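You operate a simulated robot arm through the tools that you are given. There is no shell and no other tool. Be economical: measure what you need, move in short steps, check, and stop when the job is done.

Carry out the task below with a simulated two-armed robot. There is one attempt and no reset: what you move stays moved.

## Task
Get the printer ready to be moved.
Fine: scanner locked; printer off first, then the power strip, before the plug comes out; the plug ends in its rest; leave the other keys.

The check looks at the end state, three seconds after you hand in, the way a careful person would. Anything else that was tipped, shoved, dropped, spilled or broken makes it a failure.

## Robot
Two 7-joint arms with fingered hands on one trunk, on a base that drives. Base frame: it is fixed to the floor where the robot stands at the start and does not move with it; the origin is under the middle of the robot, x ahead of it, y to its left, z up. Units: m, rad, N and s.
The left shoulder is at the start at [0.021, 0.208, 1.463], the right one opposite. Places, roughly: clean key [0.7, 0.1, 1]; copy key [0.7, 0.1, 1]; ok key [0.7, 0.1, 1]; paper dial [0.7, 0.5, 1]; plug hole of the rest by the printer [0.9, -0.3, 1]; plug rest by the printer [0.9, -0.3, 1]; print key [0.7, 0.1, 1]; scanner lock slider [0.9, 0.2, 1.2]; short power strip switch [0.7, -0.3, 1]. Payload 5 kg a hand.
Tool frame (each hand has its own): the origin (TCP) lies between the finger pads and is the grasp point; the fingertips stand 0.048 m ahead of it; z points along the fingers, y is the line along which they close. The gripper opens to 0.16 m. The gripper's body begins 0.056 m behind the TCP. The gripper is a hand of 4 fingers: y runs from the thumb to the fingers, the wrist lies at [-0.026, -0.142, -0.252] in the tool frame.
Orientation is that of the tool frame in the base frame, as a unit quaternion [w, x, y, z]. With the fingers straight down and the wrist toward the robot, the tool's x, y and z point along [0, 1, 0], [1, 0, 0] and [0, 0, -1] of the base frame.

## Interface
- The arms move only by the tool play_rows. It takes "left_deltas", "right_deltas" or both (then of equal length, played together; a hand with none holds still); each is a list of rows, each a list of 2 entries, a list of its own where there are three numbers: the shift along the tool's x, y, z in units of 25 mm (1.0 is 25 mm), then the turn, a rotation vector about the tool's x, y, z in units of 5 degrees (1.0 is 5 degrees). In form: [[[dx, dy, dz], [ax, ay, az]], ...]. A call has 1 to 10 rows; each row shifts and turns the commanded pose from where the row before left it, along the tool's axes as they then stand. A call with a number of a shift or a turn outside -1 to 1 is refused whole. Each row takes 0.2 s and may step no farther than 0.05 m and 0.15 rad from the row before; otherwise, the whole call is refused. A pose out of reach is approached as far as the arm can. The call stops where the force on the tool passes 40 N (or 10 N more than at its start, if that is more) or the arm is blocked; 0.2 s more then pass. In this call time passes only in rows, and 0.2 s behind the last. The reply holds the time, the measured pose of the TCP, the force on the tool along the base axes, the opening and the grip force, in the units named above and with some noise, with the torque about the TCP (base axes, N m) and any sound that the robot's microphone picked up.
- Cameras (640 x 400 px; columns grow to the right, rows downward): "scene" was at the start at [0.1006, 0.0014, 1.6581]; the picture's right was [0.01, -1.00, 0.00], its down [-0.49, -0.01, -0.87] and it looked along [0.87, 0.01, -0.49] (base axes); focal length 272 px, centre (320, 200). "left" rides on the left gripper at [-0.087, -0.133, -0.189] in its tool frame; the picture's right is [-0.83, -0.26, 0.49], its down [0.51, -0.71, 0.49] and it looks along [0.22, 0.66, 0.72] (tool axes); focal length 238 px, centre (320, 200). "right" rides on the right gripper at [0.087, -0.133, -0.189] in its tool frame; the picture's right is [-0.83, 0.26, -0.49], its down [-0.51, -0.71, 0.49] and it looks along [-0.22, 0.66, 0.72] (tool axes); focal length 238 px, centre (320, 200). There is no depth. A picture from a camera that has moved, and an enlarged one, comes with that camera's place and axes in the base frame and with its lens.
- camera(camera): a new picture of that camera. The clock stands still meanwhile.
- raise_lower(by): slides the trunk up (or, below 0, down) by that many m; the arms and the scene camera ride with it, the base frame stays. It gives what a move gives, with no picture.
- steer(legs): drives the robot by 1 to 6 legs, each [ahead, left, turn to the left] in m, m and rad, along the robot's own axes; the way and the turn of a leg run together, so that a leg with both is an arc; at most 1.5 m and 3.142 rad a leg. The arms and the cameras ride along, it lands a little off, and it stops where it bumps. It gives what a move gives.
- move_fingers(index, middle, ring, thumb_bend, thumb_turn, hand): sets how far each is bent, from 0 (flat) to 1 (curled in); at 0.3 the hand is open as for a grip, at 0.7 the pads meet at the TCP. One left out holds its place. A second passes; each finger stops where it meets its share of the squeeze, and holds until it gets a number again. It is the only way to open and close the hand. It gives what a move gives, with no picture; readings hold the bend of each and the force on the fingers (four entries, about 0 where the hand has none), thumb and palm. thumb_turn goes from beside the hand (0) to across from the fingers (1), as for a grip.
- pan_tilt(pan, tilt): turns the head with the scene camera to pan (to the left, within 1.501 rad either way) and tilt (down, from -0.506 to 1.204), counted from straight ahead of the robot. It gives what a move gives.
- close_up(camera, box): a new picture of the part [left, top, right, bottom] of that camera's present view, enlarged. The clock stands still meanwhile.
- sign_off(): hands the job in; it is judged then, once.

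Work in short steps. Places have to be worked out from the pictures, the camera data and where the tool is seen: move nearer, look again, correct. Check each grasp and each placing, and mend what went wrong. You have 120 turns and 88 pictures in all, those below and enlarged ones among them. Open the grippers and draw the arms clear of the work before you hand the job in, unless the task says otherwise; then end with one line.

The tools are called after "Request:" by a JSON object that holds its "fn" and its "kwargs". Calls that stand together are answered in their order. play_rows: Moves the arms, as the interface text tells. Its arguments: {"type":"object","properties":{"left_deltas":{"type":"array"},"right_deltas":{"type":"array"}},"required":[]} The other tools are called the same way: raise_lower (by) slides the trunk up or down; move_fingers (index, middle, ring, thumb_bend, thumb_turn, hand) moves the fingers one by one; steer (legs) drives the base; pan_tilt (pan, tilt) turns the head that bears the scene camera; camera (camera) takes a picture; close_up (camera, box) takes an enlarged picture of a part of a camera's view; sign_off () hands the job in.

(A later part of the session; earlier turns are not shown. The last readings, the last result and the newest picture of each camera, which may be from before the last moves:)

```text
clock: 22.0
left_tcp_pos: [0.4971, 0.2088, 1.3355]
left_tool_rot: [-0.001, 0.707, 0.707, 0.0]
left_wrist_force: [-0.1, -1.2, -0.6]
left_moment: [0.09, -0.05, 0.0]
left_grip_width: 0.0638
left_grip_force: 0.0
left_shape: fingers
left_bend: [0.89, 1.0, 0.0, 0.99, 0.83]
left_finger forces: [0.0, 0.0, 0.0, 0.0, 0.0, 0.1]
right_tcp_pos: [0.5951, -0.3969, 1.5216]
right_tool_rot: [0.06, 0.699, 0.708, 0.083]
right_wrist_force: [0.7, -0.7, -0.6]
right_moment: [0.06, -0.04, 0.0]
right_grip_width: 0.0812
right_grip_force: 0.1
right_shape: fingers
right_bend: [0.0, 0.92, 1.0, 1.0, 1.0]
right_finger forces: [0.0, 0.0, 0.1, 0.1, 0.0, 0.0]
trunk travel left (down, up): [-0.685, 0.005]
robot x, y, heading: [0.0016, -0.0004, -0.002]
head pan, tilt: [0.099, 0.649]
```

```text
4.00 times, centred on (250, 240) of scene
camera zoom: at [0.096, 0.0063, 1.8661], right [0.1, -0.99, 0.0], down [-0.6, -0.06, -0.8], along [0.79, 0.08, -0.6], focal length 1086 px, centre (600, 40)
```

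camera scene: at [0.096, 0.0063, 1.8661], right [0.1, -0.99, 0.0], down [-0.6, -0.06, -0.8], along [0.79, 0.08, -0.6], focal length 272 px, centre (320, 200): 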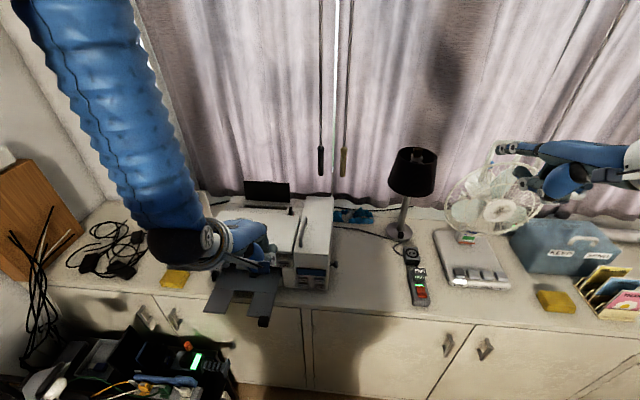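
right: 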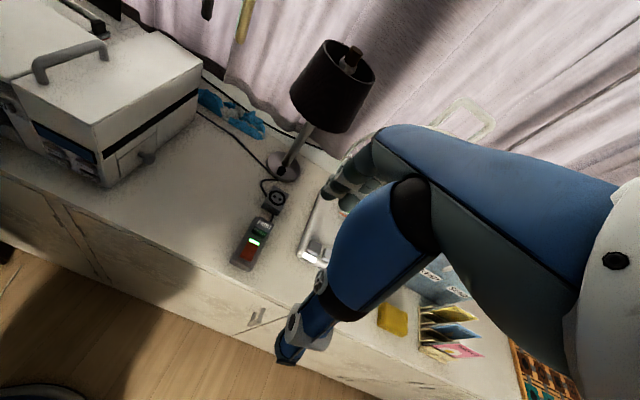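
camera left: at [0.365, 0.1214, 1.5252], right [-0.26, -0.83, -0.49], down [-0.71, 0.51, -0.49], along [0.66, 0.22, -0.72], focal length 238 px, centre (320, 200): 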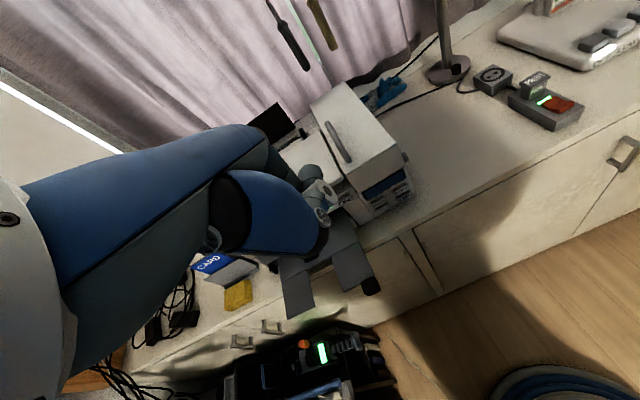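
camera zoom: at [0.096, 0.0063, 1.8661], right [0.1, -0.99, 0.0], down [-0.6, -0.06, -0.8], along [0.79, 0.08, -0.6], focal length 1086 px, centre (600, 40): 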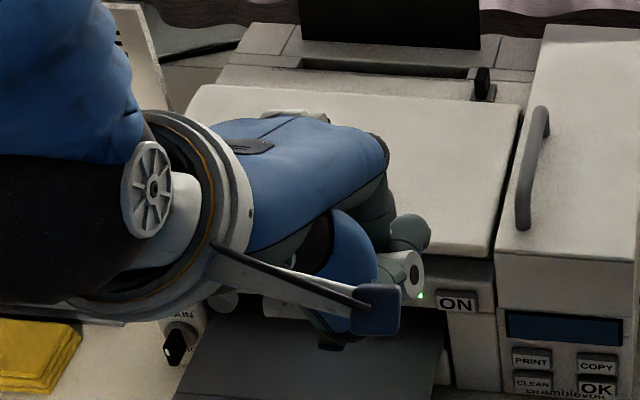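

Ring is hidden from every camera, so I point with the index instead (it's on the visible side) and pitch the hand 25° steeper so the curled fingers stay above the tray.

Request:
{"fn": "move_fingers", "kwargs": {"hand": "left", "index": 0, "middle": 1, "ring": 1, "thumb_bend": 1, "thumb_turn": 1}}

Request:
{"fn": "play_rows", "kwargs": {"left_deltas": [[[0, 0, 0], [1, 0, 0]], [[0, 0, 0], [1, 0, 0]], [[0, 0, 0], [1, 0, 0]], [[0, 0, 0], [1, 0, 0]], [[0, 0, 0], [1, 0, 0]]]}}

Request:
{"fn": "close_up", "kwargs": {"camera": "scene", "box": [170, 160, 330, 290]}}

Request:
{"fn": "camera", "kwargs": {"camera": "left"}}

```text
clock: 23.0
left_tcp_pos: [0.4981, 0.2111, 1.3346]
left_tool_rot: [0.0, 0.707, 0.707, 0.0]
left_wrist_force: [1.0, 0.0, 0.2]
left_moment: [-0.01, 0.0, -0.01]
left_grip_width: 0.0578
left_grip_force: 0.1
left_shape: fingers
left_bend: [0.62, 1.0, 0.95, 0.97, 0.93]
left_finger forces: [0.0, 0.1, 0.0, 0.0, 0.1, 0.0]
right_tcp_pos: [0.5938, -0.3944, 1.5205]
right_tool_rot: [0.062, 0.698, 0.709, 0.081]
right_wrist_force: [0.3, 0.1, 0.5]
right_moment: [0.02, 0.02, -0.02]
right_grip_width: 0.081
right_grip_force: 0.0
right_shape: fingers
right_bend: [0.0, 0.92, 1.0, 1.0, 1.0]
right_finger forces: [0.0, 0.1, 0.0, 0.0, 0.0, 0.0]
trunk travel left (down, up): [-0.685, 0.005]
robot x, y, heading: [0.0022, -0.0031, -0.0]
head pan, tilt: [0.099, 0.649]
```

```text
clock: 24.2
left_tcp_pos: [0.4986, 0.2103, 1.3352]
left_tool_rot: [-0.153, 0.691, 0.69, -0.153]
left_wrist_force: [-0.9, 0.1, 0.3]
left_moment: [0.0, 0.04, -0.01]
left_grip_width: 0.0577
left_grip_force: 0.1
left_shape: fingers
left_bend: [0.62, 1.0, 1.0, 0.97, 0.94]
left_finger forces: [0.0, 0.1, 0.0, 0.0, 0.1, 0.0]
right_tcp_pos: [0.5951, -0.3946, 1.5211]
right_tool_rot: [0.061, 0.698, 0.708, 0.082]
right_wrist_force: [0.8, 0.3, -0.6]
right_moment: [-0.02, 0.03, 0.01]
right_grip_width: 0.0811
right_grip_force: 0.0
right_shape: fingers
right_bend: [0.0, 0.92, 1.0, 1.0, 1.0]
right_finger forces: [0.0, 0.0, 0.1, 0.0, 0.1, 0.0]
trunk travel left (down, up): [-0.685, 0.005]
robot x, y, heading: [-0.0009, -0.0033, -0.003]
head pan, tilt: [0.099, 0.649]
```

```text
3.08 times, centred on (250, 225) of scene
camera zoom: at [0.0976, 0.0087, 1.866], right [0.1, -0.99, 0.0], down [-0.6, -0.06, -0.8], along [0.79, 0.08, -0.61], focal length 835 px, centre (535, 123)
```

zoom: 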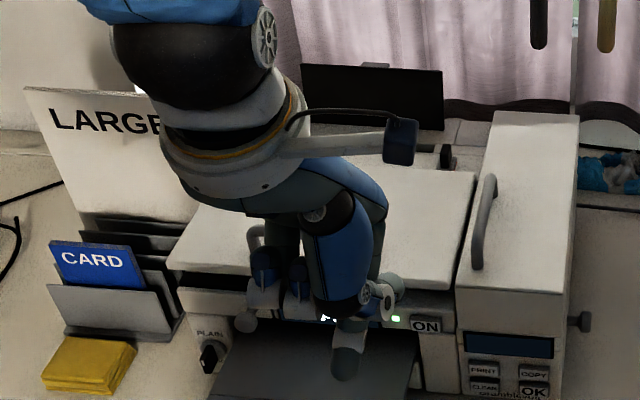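

```text
55 pictures are left
camera left: at [0.459, 0.1232, 1.563], right [-0.44, -0.83, -0.33], down [-0.85, 0.51, -0.14], along [0.29, 0.22, -0.93], focal length 238 px, centre (320, 200)
```

left: 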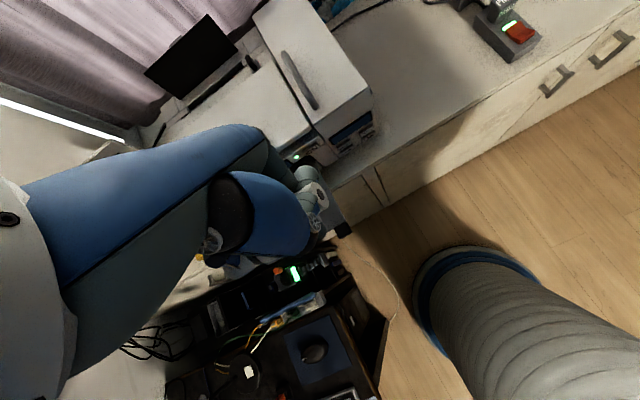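

The thumb blocked the index. A pinch of index and thumb has a known tip (on the tool axis, 0.048 m ahead), so I form that, with middle and ring curled, and tilt to 45° forward.

Request:
{"fn": "move_fingers", "kwargs": {"hand": "left", "index": 0.3, "thumb_bend": 0.3, "thumb_turn": 1, "middle": 1, "ring": 1}}

Request:
{"fn": "move_fingers", "kwargs": {"hand": "left", "index": 0.7, "thumb_bend": 0.7}}

Request:
{"fn": "play_rows", "kwargs": {"left_deltas": [[[0, 0, 0], [-1, 0, 0]], [[0, 0, 0], [-1, 0, 0]], [[0, 0, 0], [-1, 0, 0]], [[0, 0, 0], [-1, 0, 0]], [[0, 0, 0], [-1, 0, 0]], [[0, 0, 0], [-1, 0, 0]], [[0, 0, 0], [-1, 0, 0]], [[0, 0, 0], [-1, 0, 0]], [[0, 0, 0], [-1, 0, 0]], [[0, 0, 0], [-1, 0, 0]]]}}

Request:
{"fn": "play_rows", "kwargs": {"left_deltas": [[[0, 0, 0], [-1, 0, 0]], [[0, 0, 0], [-1, 0, 0]], [[0, 0, 0], [-1, 0, 0]], [[0, 0, 0], [-1, 0, 0]]]}}

Request:
{"fn": "close_up", "kwargs": {"camera": "scene", "box": [170, 160, 330, 290]}}

Request:
{"fn": "camera", "kwargs": {"camera": "left"}}

```text
clock: 25.2
left_tcp_pos: [0.4975, 0.21, 1.3343]
left_tool_rot: [-0.153, 0.691, 0.69, -0.153]
left_wrist_force: [0.3, 0.2, -0.2]
left_moment: [-0.01, 0.0, 0.04]
left_grip_width: 0.1698
left_grip_force: 0.1
left_shape: fingers
left_bend: [0.3, 1.0, 1.0, 0.3, 0.98]
left_finger forces: [0.0, 0.0, 0.0, 0.0, 0.1, 0.0]
right_tcp_pos: [0.5953, -0.3949, 1.521]
right_tool_rot: [0.06, 0.699, 0.708, 0.081]
right_wrist_force: [0.1, 0.2, -0.1]
right_moment: [-0.03, -0.01, -0.01]
right_grip_width: 0.0811
right_grip_force: 0.1
right_shape: fingers
right_bend: [0.0, 0.92, 1.0, 1.0, 1.0]
right_finger forces: [0.0, 0.0, 0.1, 0.1, 0.0, 0.0]
trunk travel left (down, up): [-0.685, 0.005]
robot x, y, heading: [0.0017, -0.0005, -0.001]
head pan, tilt: [0.099, 0.649]
```

```text
clock: 26.2
left_tcp_pos: [0.4981, 0.2105, 1.3349]
left_tool_rot: [-0.153, 0.69, 0.691, -0.152]
left_wrist_force: [-0.3, 0.5, 0.0]
left_moment: [0.04, 0.0, 0.01]
left_grip_width: 0.0133
left_grip_force: 0.1
left_shape: fingers
left_bend: [0.7, 1.0, 1.0, 0.7, 1.0]
left_finger forces: [0.0, 0.0, 0.1, 0.0, 0.0, 0.0]
right_tcp_pos: [0.5954, -0.3955, 1.5205]
right_tool_rot: [0.061, 0.698, 0.709, 0.082]
right_wrist_force: [-0.2, 1.3, -0.1]
right_moment: [0.0, 0.03, -0.01]
right_grip_width: 0.0806
right_grip_force: 0.0
right_shape: fingers
right_bend: [0.0, 0.92, 1.0, 1.0, 1.0]
right_finger forces: [0.0, 0.0, 0.0, 0.0, 0.1, 0.1]
trunk travel left (down, up): [-0.685, 0.005]
robot x, y, heading: [0.0038, 0.0039, -0.002]
head pan, tilt: [0.099, 0.649]
```

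```text
clock: 28.4
left_tcp_pos: [0.5248, 0.2052, 1.3221]
left_tool_rot: [0.153, 0.69, 0.691, 0.153]
left_wrist_force: [0.2, 0.0, -0.3]
left_moment: [-0.04, 0.07, -0.02]
left_grip_width: 0.0134
left_grip_force: 0.1
left_shape: fingers
left_bend: [0.7, 1.0, 1.0, 0.7, 1.0]
left_finger forces: [0.0, 0.1, 0.1, 0.0, 0.0, 0.0]
left hand out of reach, approached as far as the arm can: row 7, 8, 9
right_tcp_pos: [0.5951, -0.3946, 1.5217]
right_tool_rot: [0.062, 0.698, 0.709, 0.082]
right_wrist_force: [0.8, -0.4, 0.5]
right_moment: [-0.04, 0.02, 0.02]
right_grip_width: 0.0809
right_grip_force: 0.1
right_shape: fingers
right_bend: [0.0, 0.92, 1.0, 1.0, 1.0]
right_finger forces: [0.2, 0.0, 0.1, 0.0, 0.0, 0.1]
trunk travel left (down, up): [-0.685, 0.005]
robot x, y, heading: [0.0035, -0.0002, -0.001]
head pan, tilt: [0.099, 0.649]
```

```text
clock: 29.4
left_tcp_pos: [0.523, 0.2046, 1.3244]
left_tool_rot: [0.271, 0.653, 0.653, 0.272]
left_wrist_force: [0.1, -0.2, 0.6]
left_moment: [0.0, 0.05, 0.0]
left_grip_width: 0.0135
left_grip_force: 0.1
left_shape: fingers
left_bend: [0.7, 1.0, 1.0, 0.7, 1.0]
left_finger forces: [0.0, 0.1, 0.0, 0.0, 0.0, 0.0]
right_tcp_pos: [0.5941, -0.3966, 1.5215]
right_tool_rot: [0.06, 0.699, 0.708, 0.082]
right_wrist_force: [-1.0, -1.4, 0.6]
right_moment: [0.24, -0.04, 0.06]
right_grip_width: 0.0809
right_grip_force: 0.1
right_shape: fingers
right_bend: [0.0, 0.92, 1.0, 1.0, 1.0]
right_finger forces: [0.0, 0.1, 0.0, 0.0, 0.1, 0.0]
trunk travel left (down, up): [-0.685, 0.005]
robot x, y, heading: [-0.0002, -0.0021, 0.001]
head pan, tilt: [0.099, 0.649]
```

```text
3.08 times, centred on (250, 225) of scene
camera zoom: at [0.0962, 0.0062, 1.8661], right [0.1, -0.99, 0.0], down [-0.6, -0.06, -0.8], along [0.79, 0.08, -0.6], focal length 835 px, centre (535, 123)
```

zoom: 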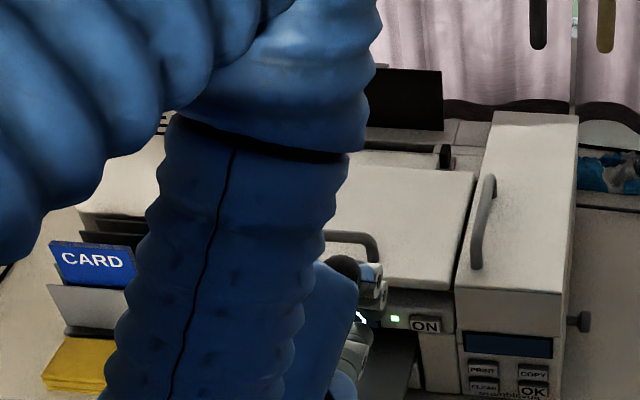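

```text
53 pictures are left
camera left: at [0.295, 0.1172, 1.364], right [0.16, -0.83, -0.53], down [-0.15, 0.51, -0.85], along [0.97, 0.22, -0.05], focal length 238 px, centre (320, 200)
```

left: 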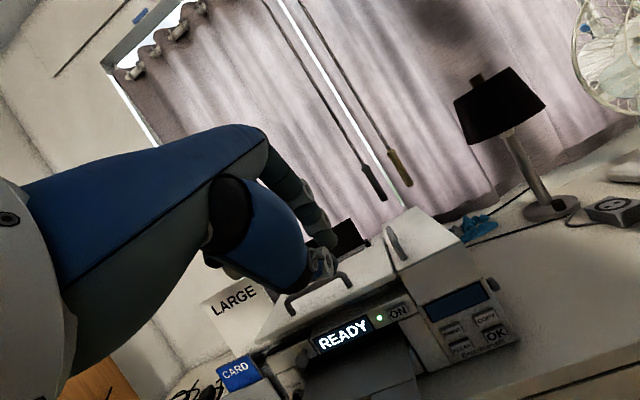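

The left camera now shows both the pinch tip and the ON key, and the tip matches prediction. I lower the trunk so that the tip comes to key height in front of the panel.

Request:
{"fn": "raise_lower", "kwargs": {"by": -0.18}}

Request:
{"fn": "camera", "kwargs": {"camera": "left"}}

Request:
{"fn": "camera", "kwargs": {"camera": "scene"}}

```text
clock: 31.4
left_tcp_pos: [0.5225, 0.2058, 1.1431]
left_tool_rot: [0.271, 0.653, 0.653, 0.27]
left_wrist_force: [0.9, 0.4, 0.6]
left_moment: [-0.03, -0.03, -0.02]
left_grip_width: 0.0137
left_grip_force: 0.0
left_shape: fingers
left_bend: [0.7, 1.0, 1.0, 0.7, 1.0]
left_finger forces: [0.0, 0.0, 0.0, 0.0, 0.1, 0.1]
right_tcp_pos: [0.5947, -0.3958, 1.3422]
right_tool_rot: [0.061, 0.698, 0.709, 0.082]
right_wrist_force: [-0.1, 0.7, -0.4]
right_moment: [0.04, 0.02, 0.01]
right_grip_width: 0.081
right_grip_force: 0.1
right_shape: fingers
right_bend: [0.0, 0.92, 1.0, 1.0, 1.0]
right_finger forces: [0.0, 0.0, 0.0, 0.1, 0.1, 0.0]
trunk travel left (down, up): [-0.505, 0.185]
robot x, y, heading: [0.0005, -0.0013, -0.003]
head pan, tilt: [0.099, 0.649]
```

```text
52 pictures are left
camera left: at [0.2952, 0.119, 1.1841], right [0.16, -0.83, -0.53], down [-0.15, 0.51, -0.85], along [0.97, 0.22, -0.05], focal length 238 px, centre (320, 200)
```

left: 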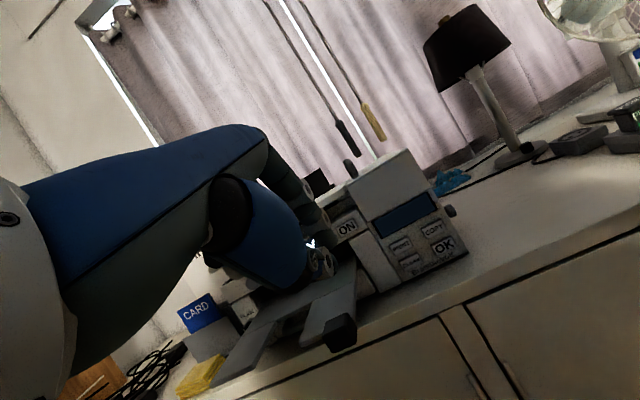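

```text
51 pictures are left
camera scene: at [0.0963, 0.0091, 1.6862], right [0.1, -1.0, 0.0], down [-0.6, -0.06, -0.8], along [0.79, 0.08, -0.6], focal length 272 px, centre (320, 200)
```

scene: 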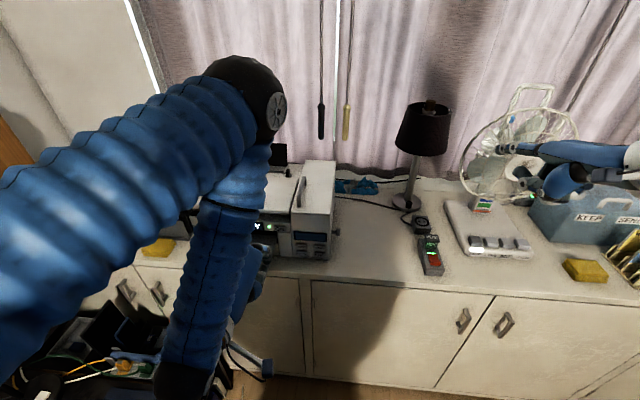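

Key re-measured at [0.715, 0.198, 1.094]; tip at [0.557, 0.206, 1.109]. I lower 15 mm and advance to about 40 mm from the key.

Request:
{"fn": "play_rows", "kwargs": {"left_deltas": [[[-0.25, -0.4, 0.4], [0, 0, 0]], [[0, 0.8, 0.8], [0, 0, 0]], [[0, 0.8, 0.8], [0, 0, 0]], [[0, 0.8, 0.8], [0, 0, 0]], [[0, 0.8, 0.8], [0, 0, 0]]]}}

Request:
{"fn": "camera", "kwargs": {"camera": "left"}}

Request:
{"fn": "close_up", "kwargs": {"camera": "scene", "box": [200, 160, 360, 290]}}

```text
clock: 32.6
left_tcp_pos: [0.6374, 0.1997, 1.1296]
left_tool_rot: [0.27, 0.653, 0.654, 0.27]
left_wrist_force: [-0.2, 1.0, -0.3]
left_moment: [0.0, -0.03, 0.0]
left_grip_width: 0.0133
left_grip_force: 0.1
left_shape: fingers
left_bend: [0.7, 1.0, 1.0, 0.7, 1.0]
left_finger forces: [0.0, 0.0, 0.1, 0.1, 0.0, 0.0]
right_tcp_pos: [0.5956, -0.3949, 1.341]
right_tool_rot: [0.061, 0.698, 0.709, 0.082]
right_wrist_force: [-0.8, 0.0, -0.6]
right_moment: [0.01, 0.04, -0.01]
right_grip_width: 0.0811
right_grip_force: 0.1
right_shape: fingers
right_bend: [0.0, 0.92, 1.0, 1.0, 1.0]
right_finger forces: [0.0, 0.1, 0.0, 0.0, 0.0, 0.0]
trunk travel left (down, up): [-0.505, 0.185]
robot x, y, heading: [0.0007, -0.0021, -0.002]
head pan, tilt: [0.099, 0.649]
```

```text
50 pictures are left
camera left: at [0.4094, 0.1128, 1.1699], right [0.16, -0.83, -0.53], down [-0.16, 0.51, -0.85], along [0.97, 0.22, -0.05], focal length 238 px, centre (320, 200)
```

left: 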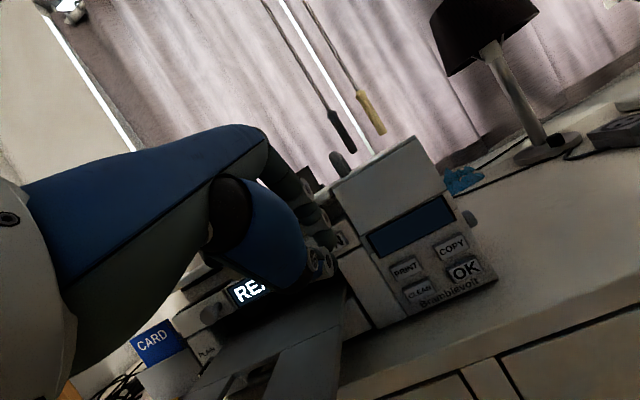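

```text
3.08 times, centred on (280, 225) of scene
camera zoom: at [0.0973, 0.0091, 1.686], right [0.1, -0.99, 0.0], down [-0.6, -0.06, -0.8], along [0.79, 0.08, -0.61], focal length 835 px, centre (443, 123)
```

zoom: 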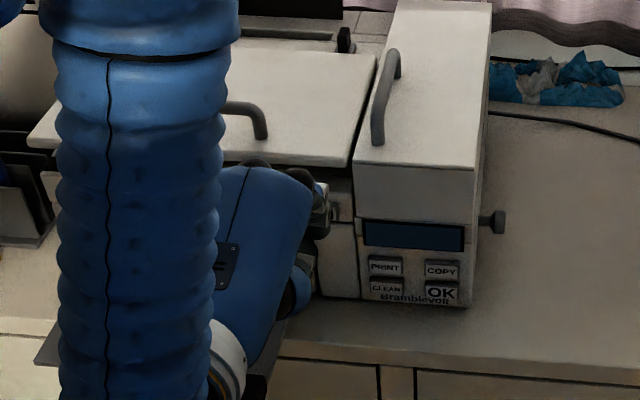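

I enlarge the left view around the fingertip and the ON key.

Request:
{"fn": "close_up", "kwargs": {"camera": "left", "box": [260, 150, 400, 320]}}

```text
2.35 times, centred on (330, 235) of left
camera zoom: at [0.4094, 0.1128, 1.1699], right [0.16, -0.83, -0.53], down [-0.16, 0.51, -0.85], along [0.97, 0.22, -0.05], focal length 561 px, centre (296, 118)
```

zoom: 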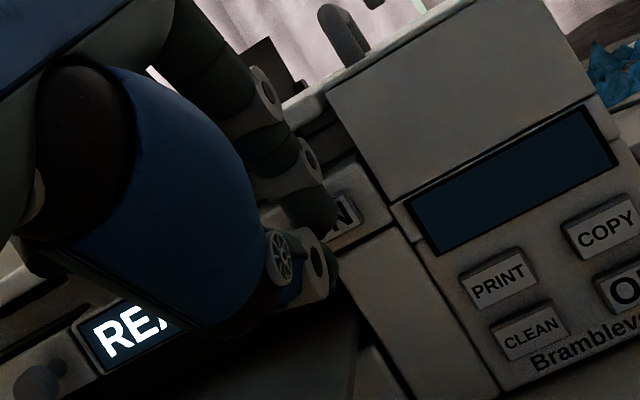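

The index tip hovers before the "O" of ON at roughly x=0.67. I lower 8 mm and advance in small steps watching force.

Request:
{"fn": "play_rows", "kwargs": {"left_deltas": [[[0.2, -0.22, 0.22], [0, 0, 0]], [[0, 0.3, 0.3], [0, 0, 0]], [[0, 0.3, 0.3], [0, 0, 0]], [[0, 0.15, 0.15], [0, 0, 0]], [[0, 0.15, 0.15], [0, 0, 0]]]}}

Request:
{"fn": "close_up", "kwargs": {"camera": "left", "box": [260, 150, 400, 320]}}

```text
clock: 33.8
left_tcp_pos: [0.6686, 0.2048, 1.1196]
left_tool_rot: [0.271, 0.653, 0.653, 0.27]
left_wrist_force: [-1.8, 0.3, -0.1]
left_moment: [0.0, 0.03, -0.02]
left_grip_width: 0.0119
left_grip_force: 0.6
left_shape: fingers
left_bend: [0.7, 1.0, 1.0, 0.7, 1.0]
left_finger forces: [1.4, 0.0, 0.0, 0.0, 0.1, 0.1]
right_tcp_pos: [0.5953, -0.3948, 1.3408]
right_tool_rot: [0.061, 0.698, 0.709, 0.082]
right_wrist_force: [0.2, -0.5, 0.3]
right_moment: [0.02, 0.01, 0.02]
right_grip_width: 0.0809
right_grip_force: 0.0
right_shape: fingers
right_bend: [0.0, 0.92, 1.0, 1.0, 1.0]
right_finger forces: [0.0, 0.1, 0.1, 0.0, 0.0, 0.0]
trunk travel left (down, up): [-0.505, 0.185]
robot x, y, heading: [0.0008, 0.0028, -0.001]
head pan, tilt: [0.099, 0.649]
heard: click
```

```text
2.35 times, centred on (330, 235) of left
camera zoom: at [0.4404, 0.1177, 1.1618], right [0.16, -0.83, -0.53], down [-0.15, 0.51, -0.85], along [0.97, 0.22, -0.05], focal length 561 px, centre (296, 118)
```

zoom: 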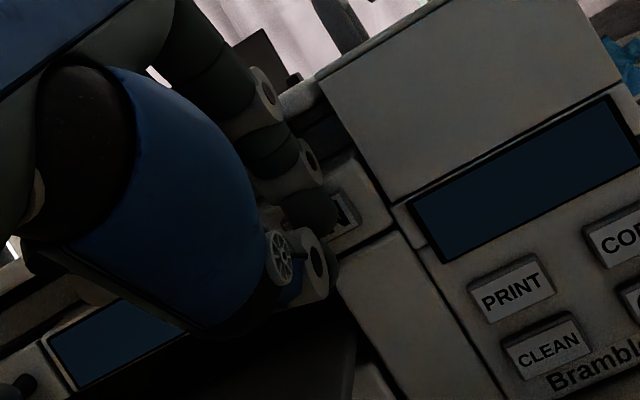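

A click, and the READY display went dark. I withdraw and check the display.

Request:
{"fn": "play_rows", "kwargs": {"left_deltas": [[[0, -0.8, -0.8], [0, 0, 0]], [[0, -0.8, -0.8], [0, 0, 0]], [[0, -0.8, -0.8], [0, 0, 0]], [[0, -0.8, -0.8], [0, 0, 0]], [[0, 0.3, -1], [0, 0, 0]], [[0, 0.3, -1], [0, 0, 0]]]}}

Request:
{"fn": "camera", "kwargs": {"camera": "left"}}

```text
clock: 35.2
left_tcp_pos: [0.5286, 0.2045, 1.1675]
left_tool_rot: [0.27, 0.654, 0.653, 0.27]
left_wrist_force: [-0.3, -0.6, -0.7]
left_moment: [-0.02, 0.01, 0.04]
left_grip_width: 0.013
left_grip_force: 0.1
left_shape: fingers
left_bend: [0.7, 1.0, 1.0, 0.7, 1.0]
left_finger forces: [0.1, 0.0, 0.0, 0.1, 0.0, 0.0]
right_tcp_pos: [0.5941, -0.3957, 1.3417]
right_tool_rot: [0.06, 0.699, 0.708, 0.081]
right_wrist_force: [-0.9, 0.2, 0.3]
right_moment: [0.0, 0.0, 0.0]
right_grip_width: 0.0808
right_grip_force: 0.1
right_shape: fingers
right_bend: [0.0, 0.92, 1.0, 1.0, 1.0]
right_finger forces: [0.0, 0.0, 0.0, 0.0, 0.0, 0.0]
trunk travel left (down, up): [-0.505, 0.185]
robot x, y, heading: [-0.0051, -0.0003, 0.0]
head pan, tilt: [0.099, 0.649]
```

```text
46 pictures are left
camera left: at [0.3012, 0.1182, 1.2089], right [0.16, -0.83, -0.53], down [-0.15, 0.51, -0.85], along [0.97, 0.22, -0.05], focal length 238 px, centre (320, 200)
```

left: 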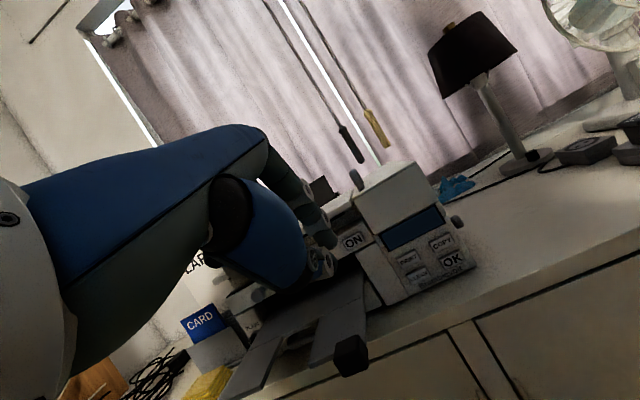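

Now the lock slider, triangulated at [0.933, 0.215, 1.168]. I raise the hand, reduce tilt to 30°, and move to a spot above the left side of the slider.

Request:
{"fn": "play_rows", "kwargs": {"left_deltas": [[[0, 1, -1], [0, 0, 0]], [[0, 1, -1], [0, 0, 0]], [[0, 1, -1], [0, 0, 0]], [[0.4, 1, -1], [0, 0, 0]], [[0.4, 0, 0], [1, 0, 0]], [[0.4, 0, 0], [1, 0, 0]], [[0.4, 0, 0], [1, 0, 0]], [[0.6, 1, 0.57], [0, 0, 0]], [[0, 1, 0.57], [0, 0, 0]], [[0, 1, 0.57], [0, 0, 0]]]}}

Request:
{"fn": "play_rows", "kwargs": {"left_deltas": [[[0, 1, 0.57], [0, 0, 0]], [[0, 1, 0.57], [0, 0, 0]], [[0, 1, 0.57], [0, 0, 0]], [[0, 1, 0.57], [0, 0, 0]], [[0, 1, 0.57], [0, 0, 0]], [[0, 1, 0.57], [0, 0, 0]]]}}

Request:
{"fn": "camera", "kwargs": {"camera": "left"}}

Request:
{"fn": "camera", "kwargs": {"camera": "scene"}}

```text
clock: 37.4
left_tcp_pos: [0.6805, 0.2453, 1.2642]
left_tool_rot: [0.182, 0.683, 0.683, 0.183]
left_wrist_force: [-0.2, 0.2, -1.0]
left_moment: [0.01, -0.08, -0.02]
left_grip_width: 0.013
left_grip_force: 0.1
left_shape: fingers
left_bend: [0.7, 1.0, 1.0, 0.7, 1.0]
left_finger forces: [0.0, 0.1, 0.1, 0.0, 0.1, 0.0]
left hand out of reach, approached as far as the arm can: row 1, 2, 3, 4, 5
right_tcp_pos: [0.596, -0.3949, 1.3411]
right_tool_rot: [0.061, 0.699, 0.708, 0.081]
right_wrist_force: [0.4, 0.4, -0.3]
right_moment: [-0.02, 0.02, 0.01]
right_grip_width: 0.0808
right_grip_force: 0.0
right_shape: fingers
right_bend: [0.0, 0.92, 1.0, 1.0, 1.0]
right_finger forces: [0.1, 0.0, 0.1, 0.0, 0.0, 0.1]
trunk travel left (down, up): [-0.505, 0.185]
robot x, y, heading: [-0.0013, 0.001, 0.0]
head pan, tilt: [0.099, 0.649]
```

```text
clock: 38.8
left_tcp_pos: [0.8518, 0.2439, 1.2631]
left_tool_rot: [0.182, 0.683, 0.683, 0.182]
left_wrist_force: [1.1, 0.0, -0.2]
left_moment: [-0.03, 0.01, -0.04]
left_grip_width: 0.0132
left_grip_force: 0.2
left_shape: fingers
left_bend: [0.7, 1.0, 1.0, 0.7, 1.0]
left_finger forces: [0.0, 0.1, 0.0, 0.0, 0.0, 0.1]
right_tcp_pos: [0.5954, -0.3947, 1.3404]
right_tool_rot: [0.06, 0.698, 0.709, 0.081]
right_wrist_force: [0.2, -0.5, -0.1]
right_moment: [-0.01, 0.03, -0.01]
right_grip_width: 0.081
right_grip_force: 0.0
right_shape: fingers
right_bend: [0.0, 0.92, 1.0, 1.0, 1.0]
right_finger forces: [0.1, 0.0, 0.0, 0.0, 0.0, 0.1]
trunk travel left (down, up): [-0.505, 0.185]
robot x, y, heading: [0.0022, 0.0, -0.005]
head pan, tilt: [0.099, 0.649]
```

```text
45 pictures are left
camera left: at [0.6432, 0.1571, 1.3622], right [0.02, -0.83, -0.55], down [-0.37, 0.51, -0.78], along [0.93, 0.22, -0.3], focal length 238 px, centre (320, 200)
```

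left: 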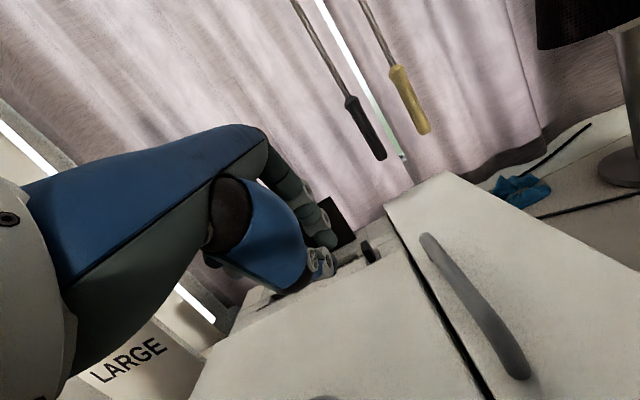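

```text
44 pictures are left
camera scene: at [0.0978, 0.0088, 1.6859], right [0.1, -0.99, 0.0], down [-0.6, -0.06, -0.8], along [0.79, 0.08, -0.61], focal length 272 px, centre (320, 200)
```

scene: 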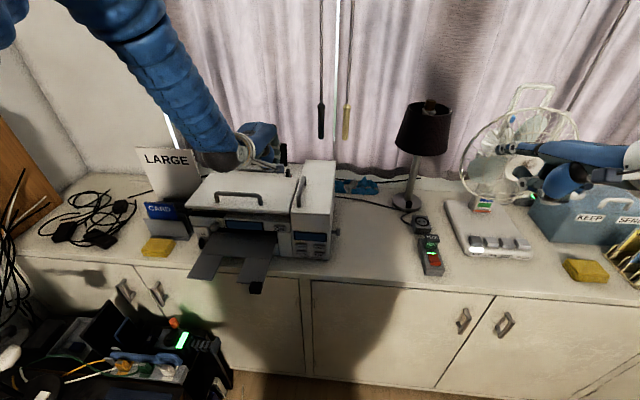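

The display is dark. The hand is clear left of the slider; I move forward to just left-above it.

Request:
{"fn": "play_rows", "kwargs": {"left_deltas": [[[0.4, 0.89, 0.75], [0, 0, 0]], [[0.4, 0.89, 0.75], [0, 0, 0]]]}}

Request:
{"fn": "close_up", "kwargs": {"camera": "left", "box": [260, 180, 420, 280]}}

Request:
{"fn": "close_up", "kwargs": {"camera": "scene", "box": [220, 110, 320, 200]}}

```text
clock: 39.4
left_tcp_pos: [0.9097, 0.2652, 1.2526]
left_tool_rot: [0.183, 0.683, 0.684, 0.181]
left_wrist_force: [0.7, 0.4, -0.9]
left_moment: [-0.03, 0.06, -0.02]
left_grip_width: 0.0132
left_grip_force: 0.0
left_shape: fingers
left_bend: [0.7, 1.0, 1.0, 0.7, 1.0]
left_finger forces: [0.0, 0.0, 0.0, 0.0, 0.0, 0.1]
right_tcp_pos: [0.5967, -0.3945, 1.3398]
right_tool_rot: [0.061, 0.698, 0.709, 0.081]
right_wrist_force: [0.4, 0.0, -0.7]
right_moment: [-0.05, 0.1, 0.03]
right_grip_width: 0.0808
right_grip_force: 0.0
right_shape: fingers
right_bend: [0.0, 0.92, 1.0, 1.0, 1.0]
right_finger forces: [0.1, 0.0, 0.0, 0.1, 0.0, 0.1]
trunk travel left (down, up): [-0.505, 0.185]
robot x, y, heading: [-0.0024, 0.0011, 0.001]
head pan, tilt: [0.099, 0.649]
```

```text
4.00 times, centred on (340, 230) of left
camera zoom: at [0.7008, 0.1779, 1.3518], right [0.02, -0.83, -0.55], down [-0.37, 0.51, -0.78], along [0.93, 0.22, -0.3], focal length 953 px, centre (240, 80)
```

zoom: 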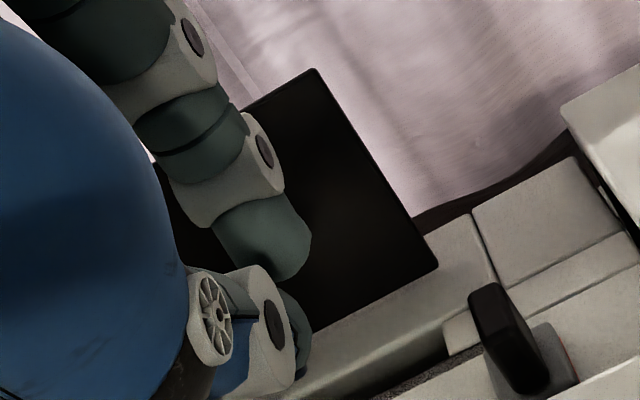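

```text
4.44 times, centred on (270, 155) of scene
camera zoom: at [0.0985, 0.0097, 1.6859], right [0.1, -0.99, 0.0], down [-0.6, -0.06, -0.8], along [0.79, 0.08, -0.61], focal length 1207 px, centre (542, 400)
```

zoom: 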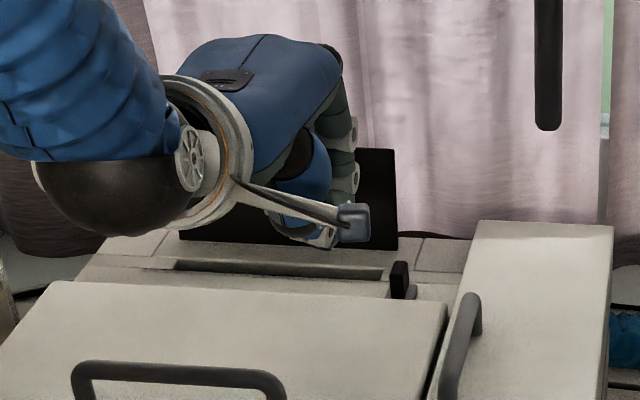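

The tips' lowest point is about z=1.20; the deck is about 1.15. I lower 36 mm beside the fin, still left of it.

Request:
{"fn": "play_rows", "kwargs": {"left_deltas": [[[0, -0.36, 0.62], [0, 0, 0]], [[0, -0.36, 0.62], [0, 0, 0]]]}}

Request:
{"fn": "close_up", "kwargs": {"camera": "left", "box": [260, 160, 420, 260]}}

```text
clock: 40.0
left_tcp_pos: [0.9097, 0.2645, 1.2179]
left_tool_rot: [0.184, 0.683, 0.683, 0.183]
left_wrist_force: [1.1, 0.3, 0.9]
left_moment: [-0.02, 0.16, -0.01]
left_grip_width: 0.0133
left_grip_force: 0.2
left_shape: fingers
left_bend: [0.7, 1.0, 1.0, 0.7, 1.0]
left_finger forces: [0.0, 0.0, 0.0, 0.0, 0.1, 0.1]
right_tcp_pos: [0.5957, -0.3952, 1.3405]
right_tool_rot: [0.061, 0.698, 0.709, 0.082]
right_wrist_force: [0.2, -0.5, 0.4]
right_moment: [-0.04, 0.05, 0.02]
right_grip_width: 0.0808
right_grip_force: 0.1
right_shape: fingers
right_bend: [0.0, 0.92, 1.0, 1.0, 1.0]
right_finger forces: [0.1, 0.0, 0.0, 0.0, 0.0, 0.0]
trunk travel left (down, up): [-0.505, 0.185]
robot x, y, heading: [0.0006, 0.0011, 0.002]
head pan, tilt: [0.099, 0.649]
```

```text
4.00 times, centred on (340, 210) of left
camera zoom: at [0.7008, 0.1781, 1.3171], right [0.02, -0.83, -0.55], down [-0.37, 0.51, -0.78], along [0.93, 0.22, -0.3], focal length 953 px, centre (240, 160)
```

zoom: 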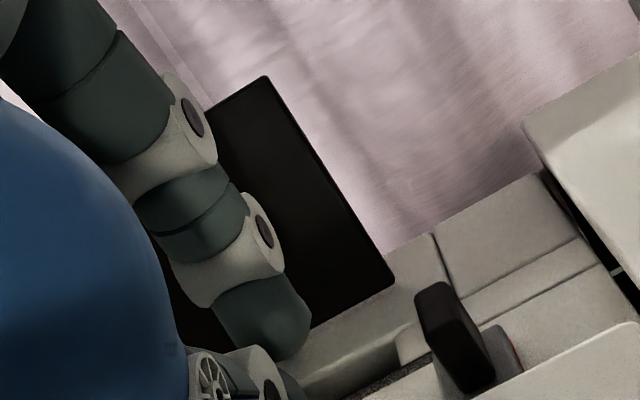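

I push toward −y gently, 31 mm in small steps.

Request:
{"fn": "play_rows", "kwargs": {"left_deltas": [[[-0.25, 0, 0], [0, 0, 0]], [[-0.25, 0, 0], [0, 0, 0]], [[-0.25, 0, 0], [0, 0, 0]], [[-0.25, 0, 0], [0, 0, 0]], [[-0.25, 0, 0], [0, 0, 0]]]}}

Request:
{"fn": "close_up", "kwargs": {"camera": "left", "box": [260, 160, 420, 260]}}

```text
clock: 41.2
left_tcp_pos: [0.9088, 0.2337, 1.2208]
left_tool_rot: [0.183, 0.683, 0.683, 0.184]
left_wrist_force: [-0.3, 0.2, 0.0]
left_moment: [0.04, -0.02, 0.02]
left_grip_width: 0.013
left_grip_force: 0.1
left_shape: fingers
left_bend: [0.7, 1.0, 1.0, 0.7, 1.0]
left_finger forces: [0.0, 0.1, 0.0, 0.0, 0.0, 0.0]
right_tcp_pos: [0.5937, -0.3942, 1.3393]
right_tool_rot: [0.062, 0.698, 0.709, 0.082]
right_wrist_force: [0.2, 0.3, 1.2]
right_moment: [-0.03, -0.02, -0.01]
right_grip_width: 0.0805
right_grip_force: 0.0
right_shape: fingers
right_bend: [0.0, 0.92, 1.0, 1.0, 1.0]
right_finger forces: [0.0, 0.0, 0.1, 0.0, 0.1, 0.0]
trunk travel left (down, up): [-0.505, 0.185]
robot x, y, heading: [-0.001, -0.0004, -0.003]
head pan, tilt: [0.099, 0.649]
```

```text
4.00 times, centred on (340, 210) of left
camera zoom: at [0.6989, 0.1465, 1.3176], right [0.02, -0.83, -0.55], down [-0.37, 0.51, -0.78], along [0.93, 0.22, -0.3], focal length 953 px, centre (240, 160)
```

zoom: 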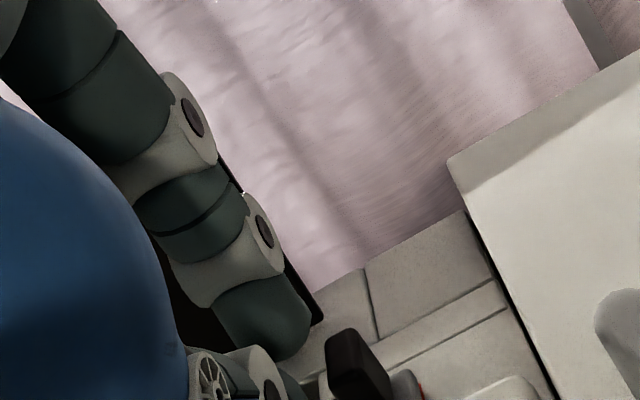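

Tip is nearly at the fin with no force yet; I continue 15 mm.

Request:
{"fn": "play_rows", "kwargs": {"left_deltas": [[[-0.2, 0, 0], [0, 0, 0]], [[-0.2, 0, 0], [0, 0, 0]], [[-0.2, 0, 0], [0, 0, 0]]]}}

Request:
{"fn": "close_up", "kwargs": {"camera": "left", "box": [260, 180, 420, 280]}}

```text
clock: 42.0
left_tcp_pos: [0.909, 0.2192, 1.219]
left_tool_rot: [0.184, 0.683, 0.683, 0.183]
left_wrist_force: [0.0, -0.9, -0.5]
left_moment: [-0.04, 0.0, 0.0]
left_grip_width: 0.0129
left_grip_force: 0.0
left_shape: fingers
left_bend: [0.7, 1.0, 1.0, 0.7, 1.0]
left_finger forces: [0.0, 0.0, 0.1, 0.0, 0.0, 0.1]
right_tcp_pos: [0.595, -0.3952, 1.3407]
right_tool_rot: [0.061, 0.698, 0.709, 0.081]
right_wrist_force: [-0.6, -0.3, 0.4]
right_moment: [-0.01, -0.02, -0.01]
right_grip_width: 0.0809
right_grip_force: 0.0
right_shape: fingers
right_bend: [0.0, 0.92, 1.0, 1.0, 1.0]
right_finger forces: [0.1, 0.0, 0.1, 0.1, 0.1, 0.0]
trunk travel left (down, up): [-0.505, 0.185]
robot x, y, heading: [-0.003, 0.0022, 0.001]
head pan, tilt: [0.099, 0.649]
```

```text
4.00 times, centred on (340, 230) of left
camera zoom: at [0.6993, 0.1319, 1.3174], right [0.02, -0.83, -0.55], down [-0.37, 0.51, -0.78], along [0.93, 0.22, -0.3], focal length 953 px, centre (240, 80)
```

zoom: 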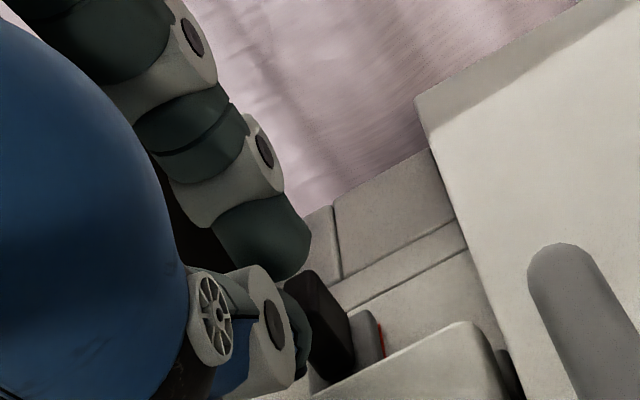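

The thumb tip is next to the fin. I continue in small steps.

Request:
{"fn": "play_rows", "kwargs": {"left_deltas": [[[-0.2, 0, 0], [0, 0, 0]], [[-0.2, 0, 0], [0, 0, 0]], [[-0.2, 0, 0], [0, 0, 0]]]}}

Request:
{"fn": "close_up", "kwargs": {"camera": "left", "box": [260, 180, 420, 280]}}

```text
clock: 42.8
left_tcp_pos: [0.9082, 0.2037, 1.2191]
left_tool_rot: [0.183, 0.683, 0.683, 0.183]
left_wrist_force: [0.0, 0.4, -0.1]
left_moment: [-0.01, -0.01, 0.01]
left_grip_width: 0.0128
left_grip_force: 0.0
left_shape: fingers
left_bend: [0.7, 1.0, 1.0, 0.7, 1.0]
left_finger forces: [0.1, 0.1, 0.0, 0.1, 0.0, 0.0]
right_tcp_pos: [0.5948, -0.3949, 1.3412]
right_tool_rot: [0.061, 0.698, 0.709, 0.082]
right_wrist_force: [-0.4, -0.4, 0.1]
right_moment: [0.04, 0.01, 0.0]
right_grip_width: 0.081
right_grip_force: 0.0
right_shape: fingers
right_bend: [0.0, 0.92, 1.0, 1.0, 1.0]
right_finger forces: [0.0, 0.0, 0.1, 0.0, 0.0, 0.0]
trunk travel left (down, up): [-0.505, 0.185]
robot x, y, heading: [0.0037, 0.0004, -0.008]
head pan, tilt: [0.099, 0.649]
```

```text
4.00 times, centred on (340, 230) of left
camera zoom: at [0.699, 0.1163, 1.3175], right [0.02, -0.83, -0.55], down [-0.37, 0.51, -0.78], along [0.93, 0.22, -0.3], focal length 953 px, centre (240, 80)
```

zoom: 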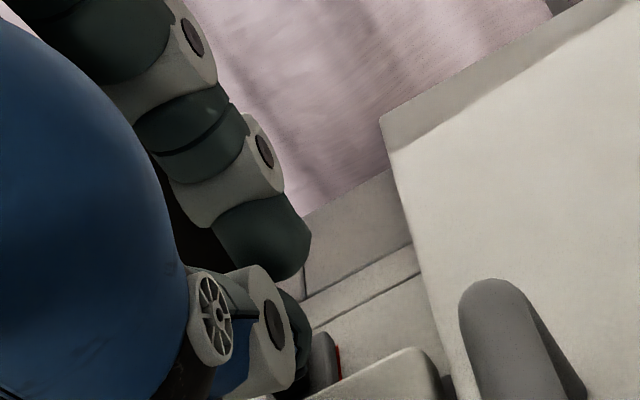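

No contact: the tip passed in front of the fin; re-triangulating gives the fin at ~[0.952, 0.215, 1.158]. I go back left, then 25 mm forward and 12 mm lower.

Request:
{"fn": "play_rows", "kwargs": {"left_deltas": [[[0.8, 0, 0], [0, 0, 0]], [[0.8, 0, 0], [0, 0, 0]], [[0.6, 0, 0], [0, 0, 0]], [[0, 0.32, 0.46], [0, 0, 0]], [[0, 0.32, 0.46], [0, 0, 0]]]}}

Request:
{"fn": "close_up", "kwargs": {"camera": "left", "box": [260, 180, 420, 280]}}

```text
clock: 44.0
left_tcp_pos: [0.9345, 0.2593, 1.2073]
left_tool_rot: [0.182, 0.683, 0.684, 0.182]
left_wrist_force: [0.2, -0.7, -0.5]
left_moment: [0.01, 0.03, -0.04]
left_grip_width: 0.0136
left_grip_force: 0.1
left_shape: fingers
left_bend: [0.7, 1.0, 1.0, 0.7, 1.0]
left_finger forces: [0.1, 0.0, 0.0, 0.0, 0.1, 0.0]
right_tcp_pos: [0.596, -0.3951, 1.3406]
right_tool_rot: [0.061, 0.698, 0.709, 0.081]
right_wrist_force: [-0.6, -0.5, 0.2]
right_moment: [-0.02, 0.04, 0.0]
right_grip_width: 0.0808
right_grip_force: 0.0
right_shape: fingers
right_bend: [0.0, 0.92, 1.0, 1.0, 1.0]
right_finger forces: [0.0, 0.0, 0.0, 0.1, 0.0, 0.0]
trunk travel left (down, up): [-0.505, 0.185]
robot x, y, heading: [0.0001, 0.0007, -0.002]
head pan, tilt: [0.099, 0.649]
```

```text
4.00 times, centred on (340, 230) of left
camera zoom: at [0.7253, 0.1722, 1.3053], right [0.02, -0.83, -0.55], down [-0.37, 0.51, -0.78], along [0.93, 0.22, -0.3], focal length 953 px, centre (240, 80)
```

zoom: 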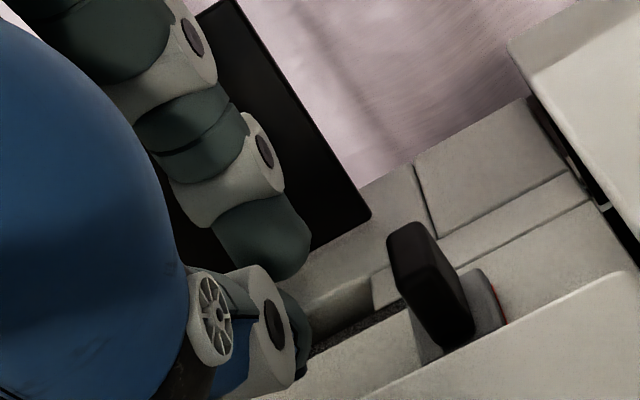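

Now the fin will line up with the tips. I push −y 40 mm in small steps.

Request:
{"fn": "play_rows", "kwargs": {"left_deltas": [[[-0.3, 0, 0], [0, 0, 0]], [[-0.3, 0, 0], [0, 0, 0]], [[-0.2, 0, 0], [0, 0, 0]], [[-0.2, 0, 0], [0, 0, 0]], [[-0.2, 0, 0], [0, 0, 0]], [[-0.2, 0, 0], [0, 0, 0]], [[-0.2, 0, 0], [0, 0, 0]]]}}

Request:
{"fn": "close_up", "kwargs": {"camera": "left", "box": [260, 180, 420, 280]}}

```text
clock: 45.6
left_tcp_pos: [0.9339, 0.2174, 1.2067]
left_tool_rot: [0.183, 0.683, 0.683, 0.183]
left_wrist_force: [0.0, -0.5, -0.6]
left_moment: [0.04, -0.01, 0.04]
left_grip_width: 0.0132
left_grip_force: 0.1
left_shape: fingers
left_bend: [0.7, 1.0, 1.0, 0.7, 1.0]
left_finger forces: [0.0, 0.1, 0.0, 0.0, 0.4, 0.0]
right_tcp_pos: [0.5951, -0.3946, 1.3394]
right_tool_rot: [0.061, 0.699, 0.708, 0.082]
right_wrist_force: [0.4, -0.7, -0.1]
right_moment: [0.03, -0.01, 0.01]
right_grip_width: 0.0807
right_grip_force: 0.1
right_shape: fingers
right_bend: [0.0, 0.92, 1.0, 1.0, 1.0]
right_finger forces: [0.0, 0.1, 0.0, 0.0, 0.0, 0.0]
trunk travel left (down, up): [-0.505, 0.185]
robot x, y, heading: [-0.0002, 0.0001, -0.005]
head pan, tilt: [0.099, 0.649]
```

```text
4.00 times, centred on (340, 230) of left
camera zoom: at [0.7242, 0.1309, 1.3054], right [0.02, -0.83, -0.55], down [-0.37, 0.51, -0.78], along [0.93, 0.22, -0.3], focal length 953 px, centre (240, 80)
```

zoom: 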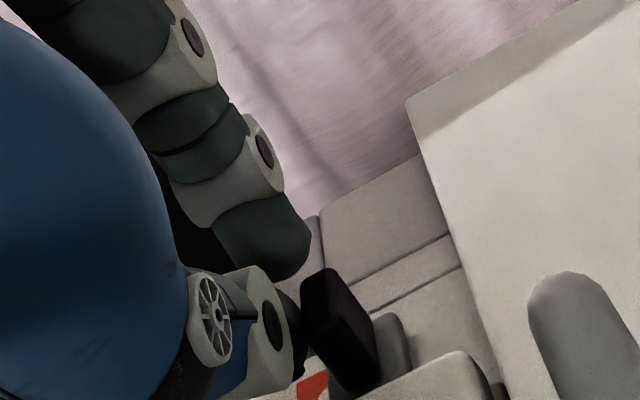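

The slider moves to −y and a red field is appearing on its left. I keep pushing to the stop.

Request:
{"fn": "play_rows", "kwargs": {"left_deltas": [[[-0.2, 0, 0], [0, 0, 0]], [[-0.2, 0, 0], [0, 0, 0]], [[-0.2, 0, 0], [0, 0, 0]]]}}

Request:
{"fn": "close_up", "kwargs": {"camera": "left", "box": [260, 180, 420, 280]}}

```text
clock: 46.4
left_tcp_pos: [0.9343, 0.2036, 1.2064]
left_tool_rot: [0.183, 0.683, 0.684, 0.183]
left_wrist_force: [-0.6, -0.3, 0.0]
left_moment: [-0.01, -0.03, 0.0]
left_grip_width: 0.0132
left_grip_force: 0.1
left_shape: fingers
left_bend: [0.7, 1.0, 1.0, 0.7, 1.0]
left_finger forces: [0.0, 0.1, 0.0, 0.1, 0.0, 0.1]
right_tcp_pos: [0.5947, -0.3952, 1.3415]
right_tool_rot: [0.061, 0.698, 0.708, 0.081]
right_wrist_force: [0.0, -0.1, 1.4]
right_moment: [0.03, -0.05, -0.01]
right_grip_width: 0.0808
right_grip_force: 0.0
right_shape: fingers
right_bend: [0.0, 0.92, 1.0, 1.0, 1.0]
right_finger forces: [0.0, 0.0, 0.0, 0.1, 0.0, 0.0]
trunk travel left (down, up): [-0.505, 0.185]
robot x, y, heading: [0.0013, 0.002, 0.003]
head pan, tilt: [0.099, 0.649]
```

```text
4.00 times, centred on (340, 230) of left
camera zoom: at [0.724, 0.1164, 1.3056], right [0.02, -0.83, -0.55], down [-0.37, 0.51, -0.78], along [0.93, 0.22, -0.3], focal length 953 px, centre (240, 80)
```

zoom: 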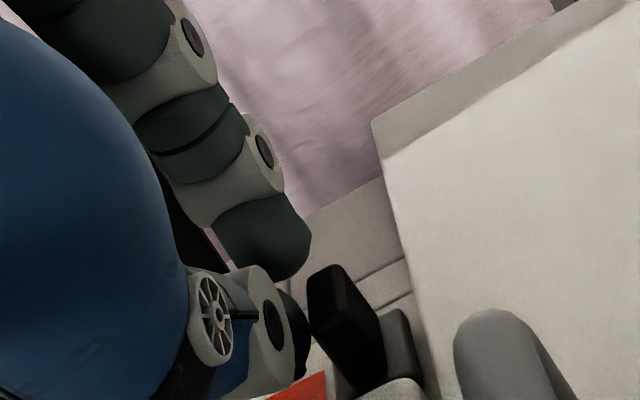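

The fin seems to have snapped to its end next to the right module. I back off left and look.

Request:
{"fn": "play_rows", "kwargs": {"left_deltas": [[[0.8, 0, 0], [0, 0, 0]], [[0.8, 0, 0], [0, 0, 0]], [[0.8, 0.4, -0.8], [0, 0, 0]], [[0.8, 0.4, -0.8], [0, 0, 0]]]}}

Request:
{"fn": "close_up", "kwargs": {"camera": "left", "box": [280, 160, 440, 280]}}

```text
clock: 47.4
left_tcp_pos: [0.9304, 0.2846, 1.2521]
left_tool_rot: [0.183, 0.683, 0.683, 0.183]
left_wrist_force: [-0.2, -0.3, -1.5]
left_moment: [-0.01, -0.17, 0.02]
left_grip_width: 0.0128
left_grip_force: 0.1
left_shape: fingers
left_bend: [0.7, 1.0, 1.0, 0.7, 1.0]
left_finger forces: [0.1, 0.0, 0.0, 0.0, 0.0, 0.1]
right_tcp_pos: [0.594, -0.3939, 1.3411]
right_tool_rot: [0.062, 0.698, 0.709, 0.081]
right_wrist_force: [-0.9, 0.3, 1.0]
right_moment: [-0.11, -0.07, -0.01]
right_grip_width: 0.0811
right_grip_force: 0.1
right_shape: fingers
right_bend: [0.0, 0.92, 1.0, 1.0, 1.0]
right_finger forces: [0.0, 0.0, 0.0, 0.0, 0.0, 0.0]
trunk travel left (down, up): [-0.505, 0.185]
robot x, y, heading: [-0.0013, 0.0011, -0.001]
head pan, tilt: [0.099, 0.649]
```

```text
3.33 times, centred on (360, 220) of left
camera zoom: at [0.7202, 0.1981, 1.3502], right [0.02, -0.83, -0.55], down [-0.37, 0.51, -0.78], along [0.93, 0.22, -0.3], focal length 794 px, centre (187, 133)
```

zoom: 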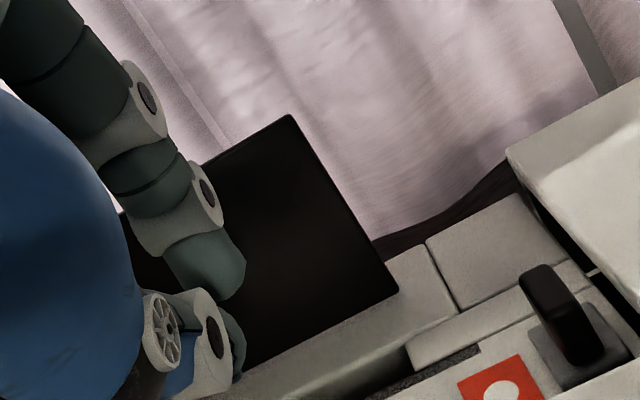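

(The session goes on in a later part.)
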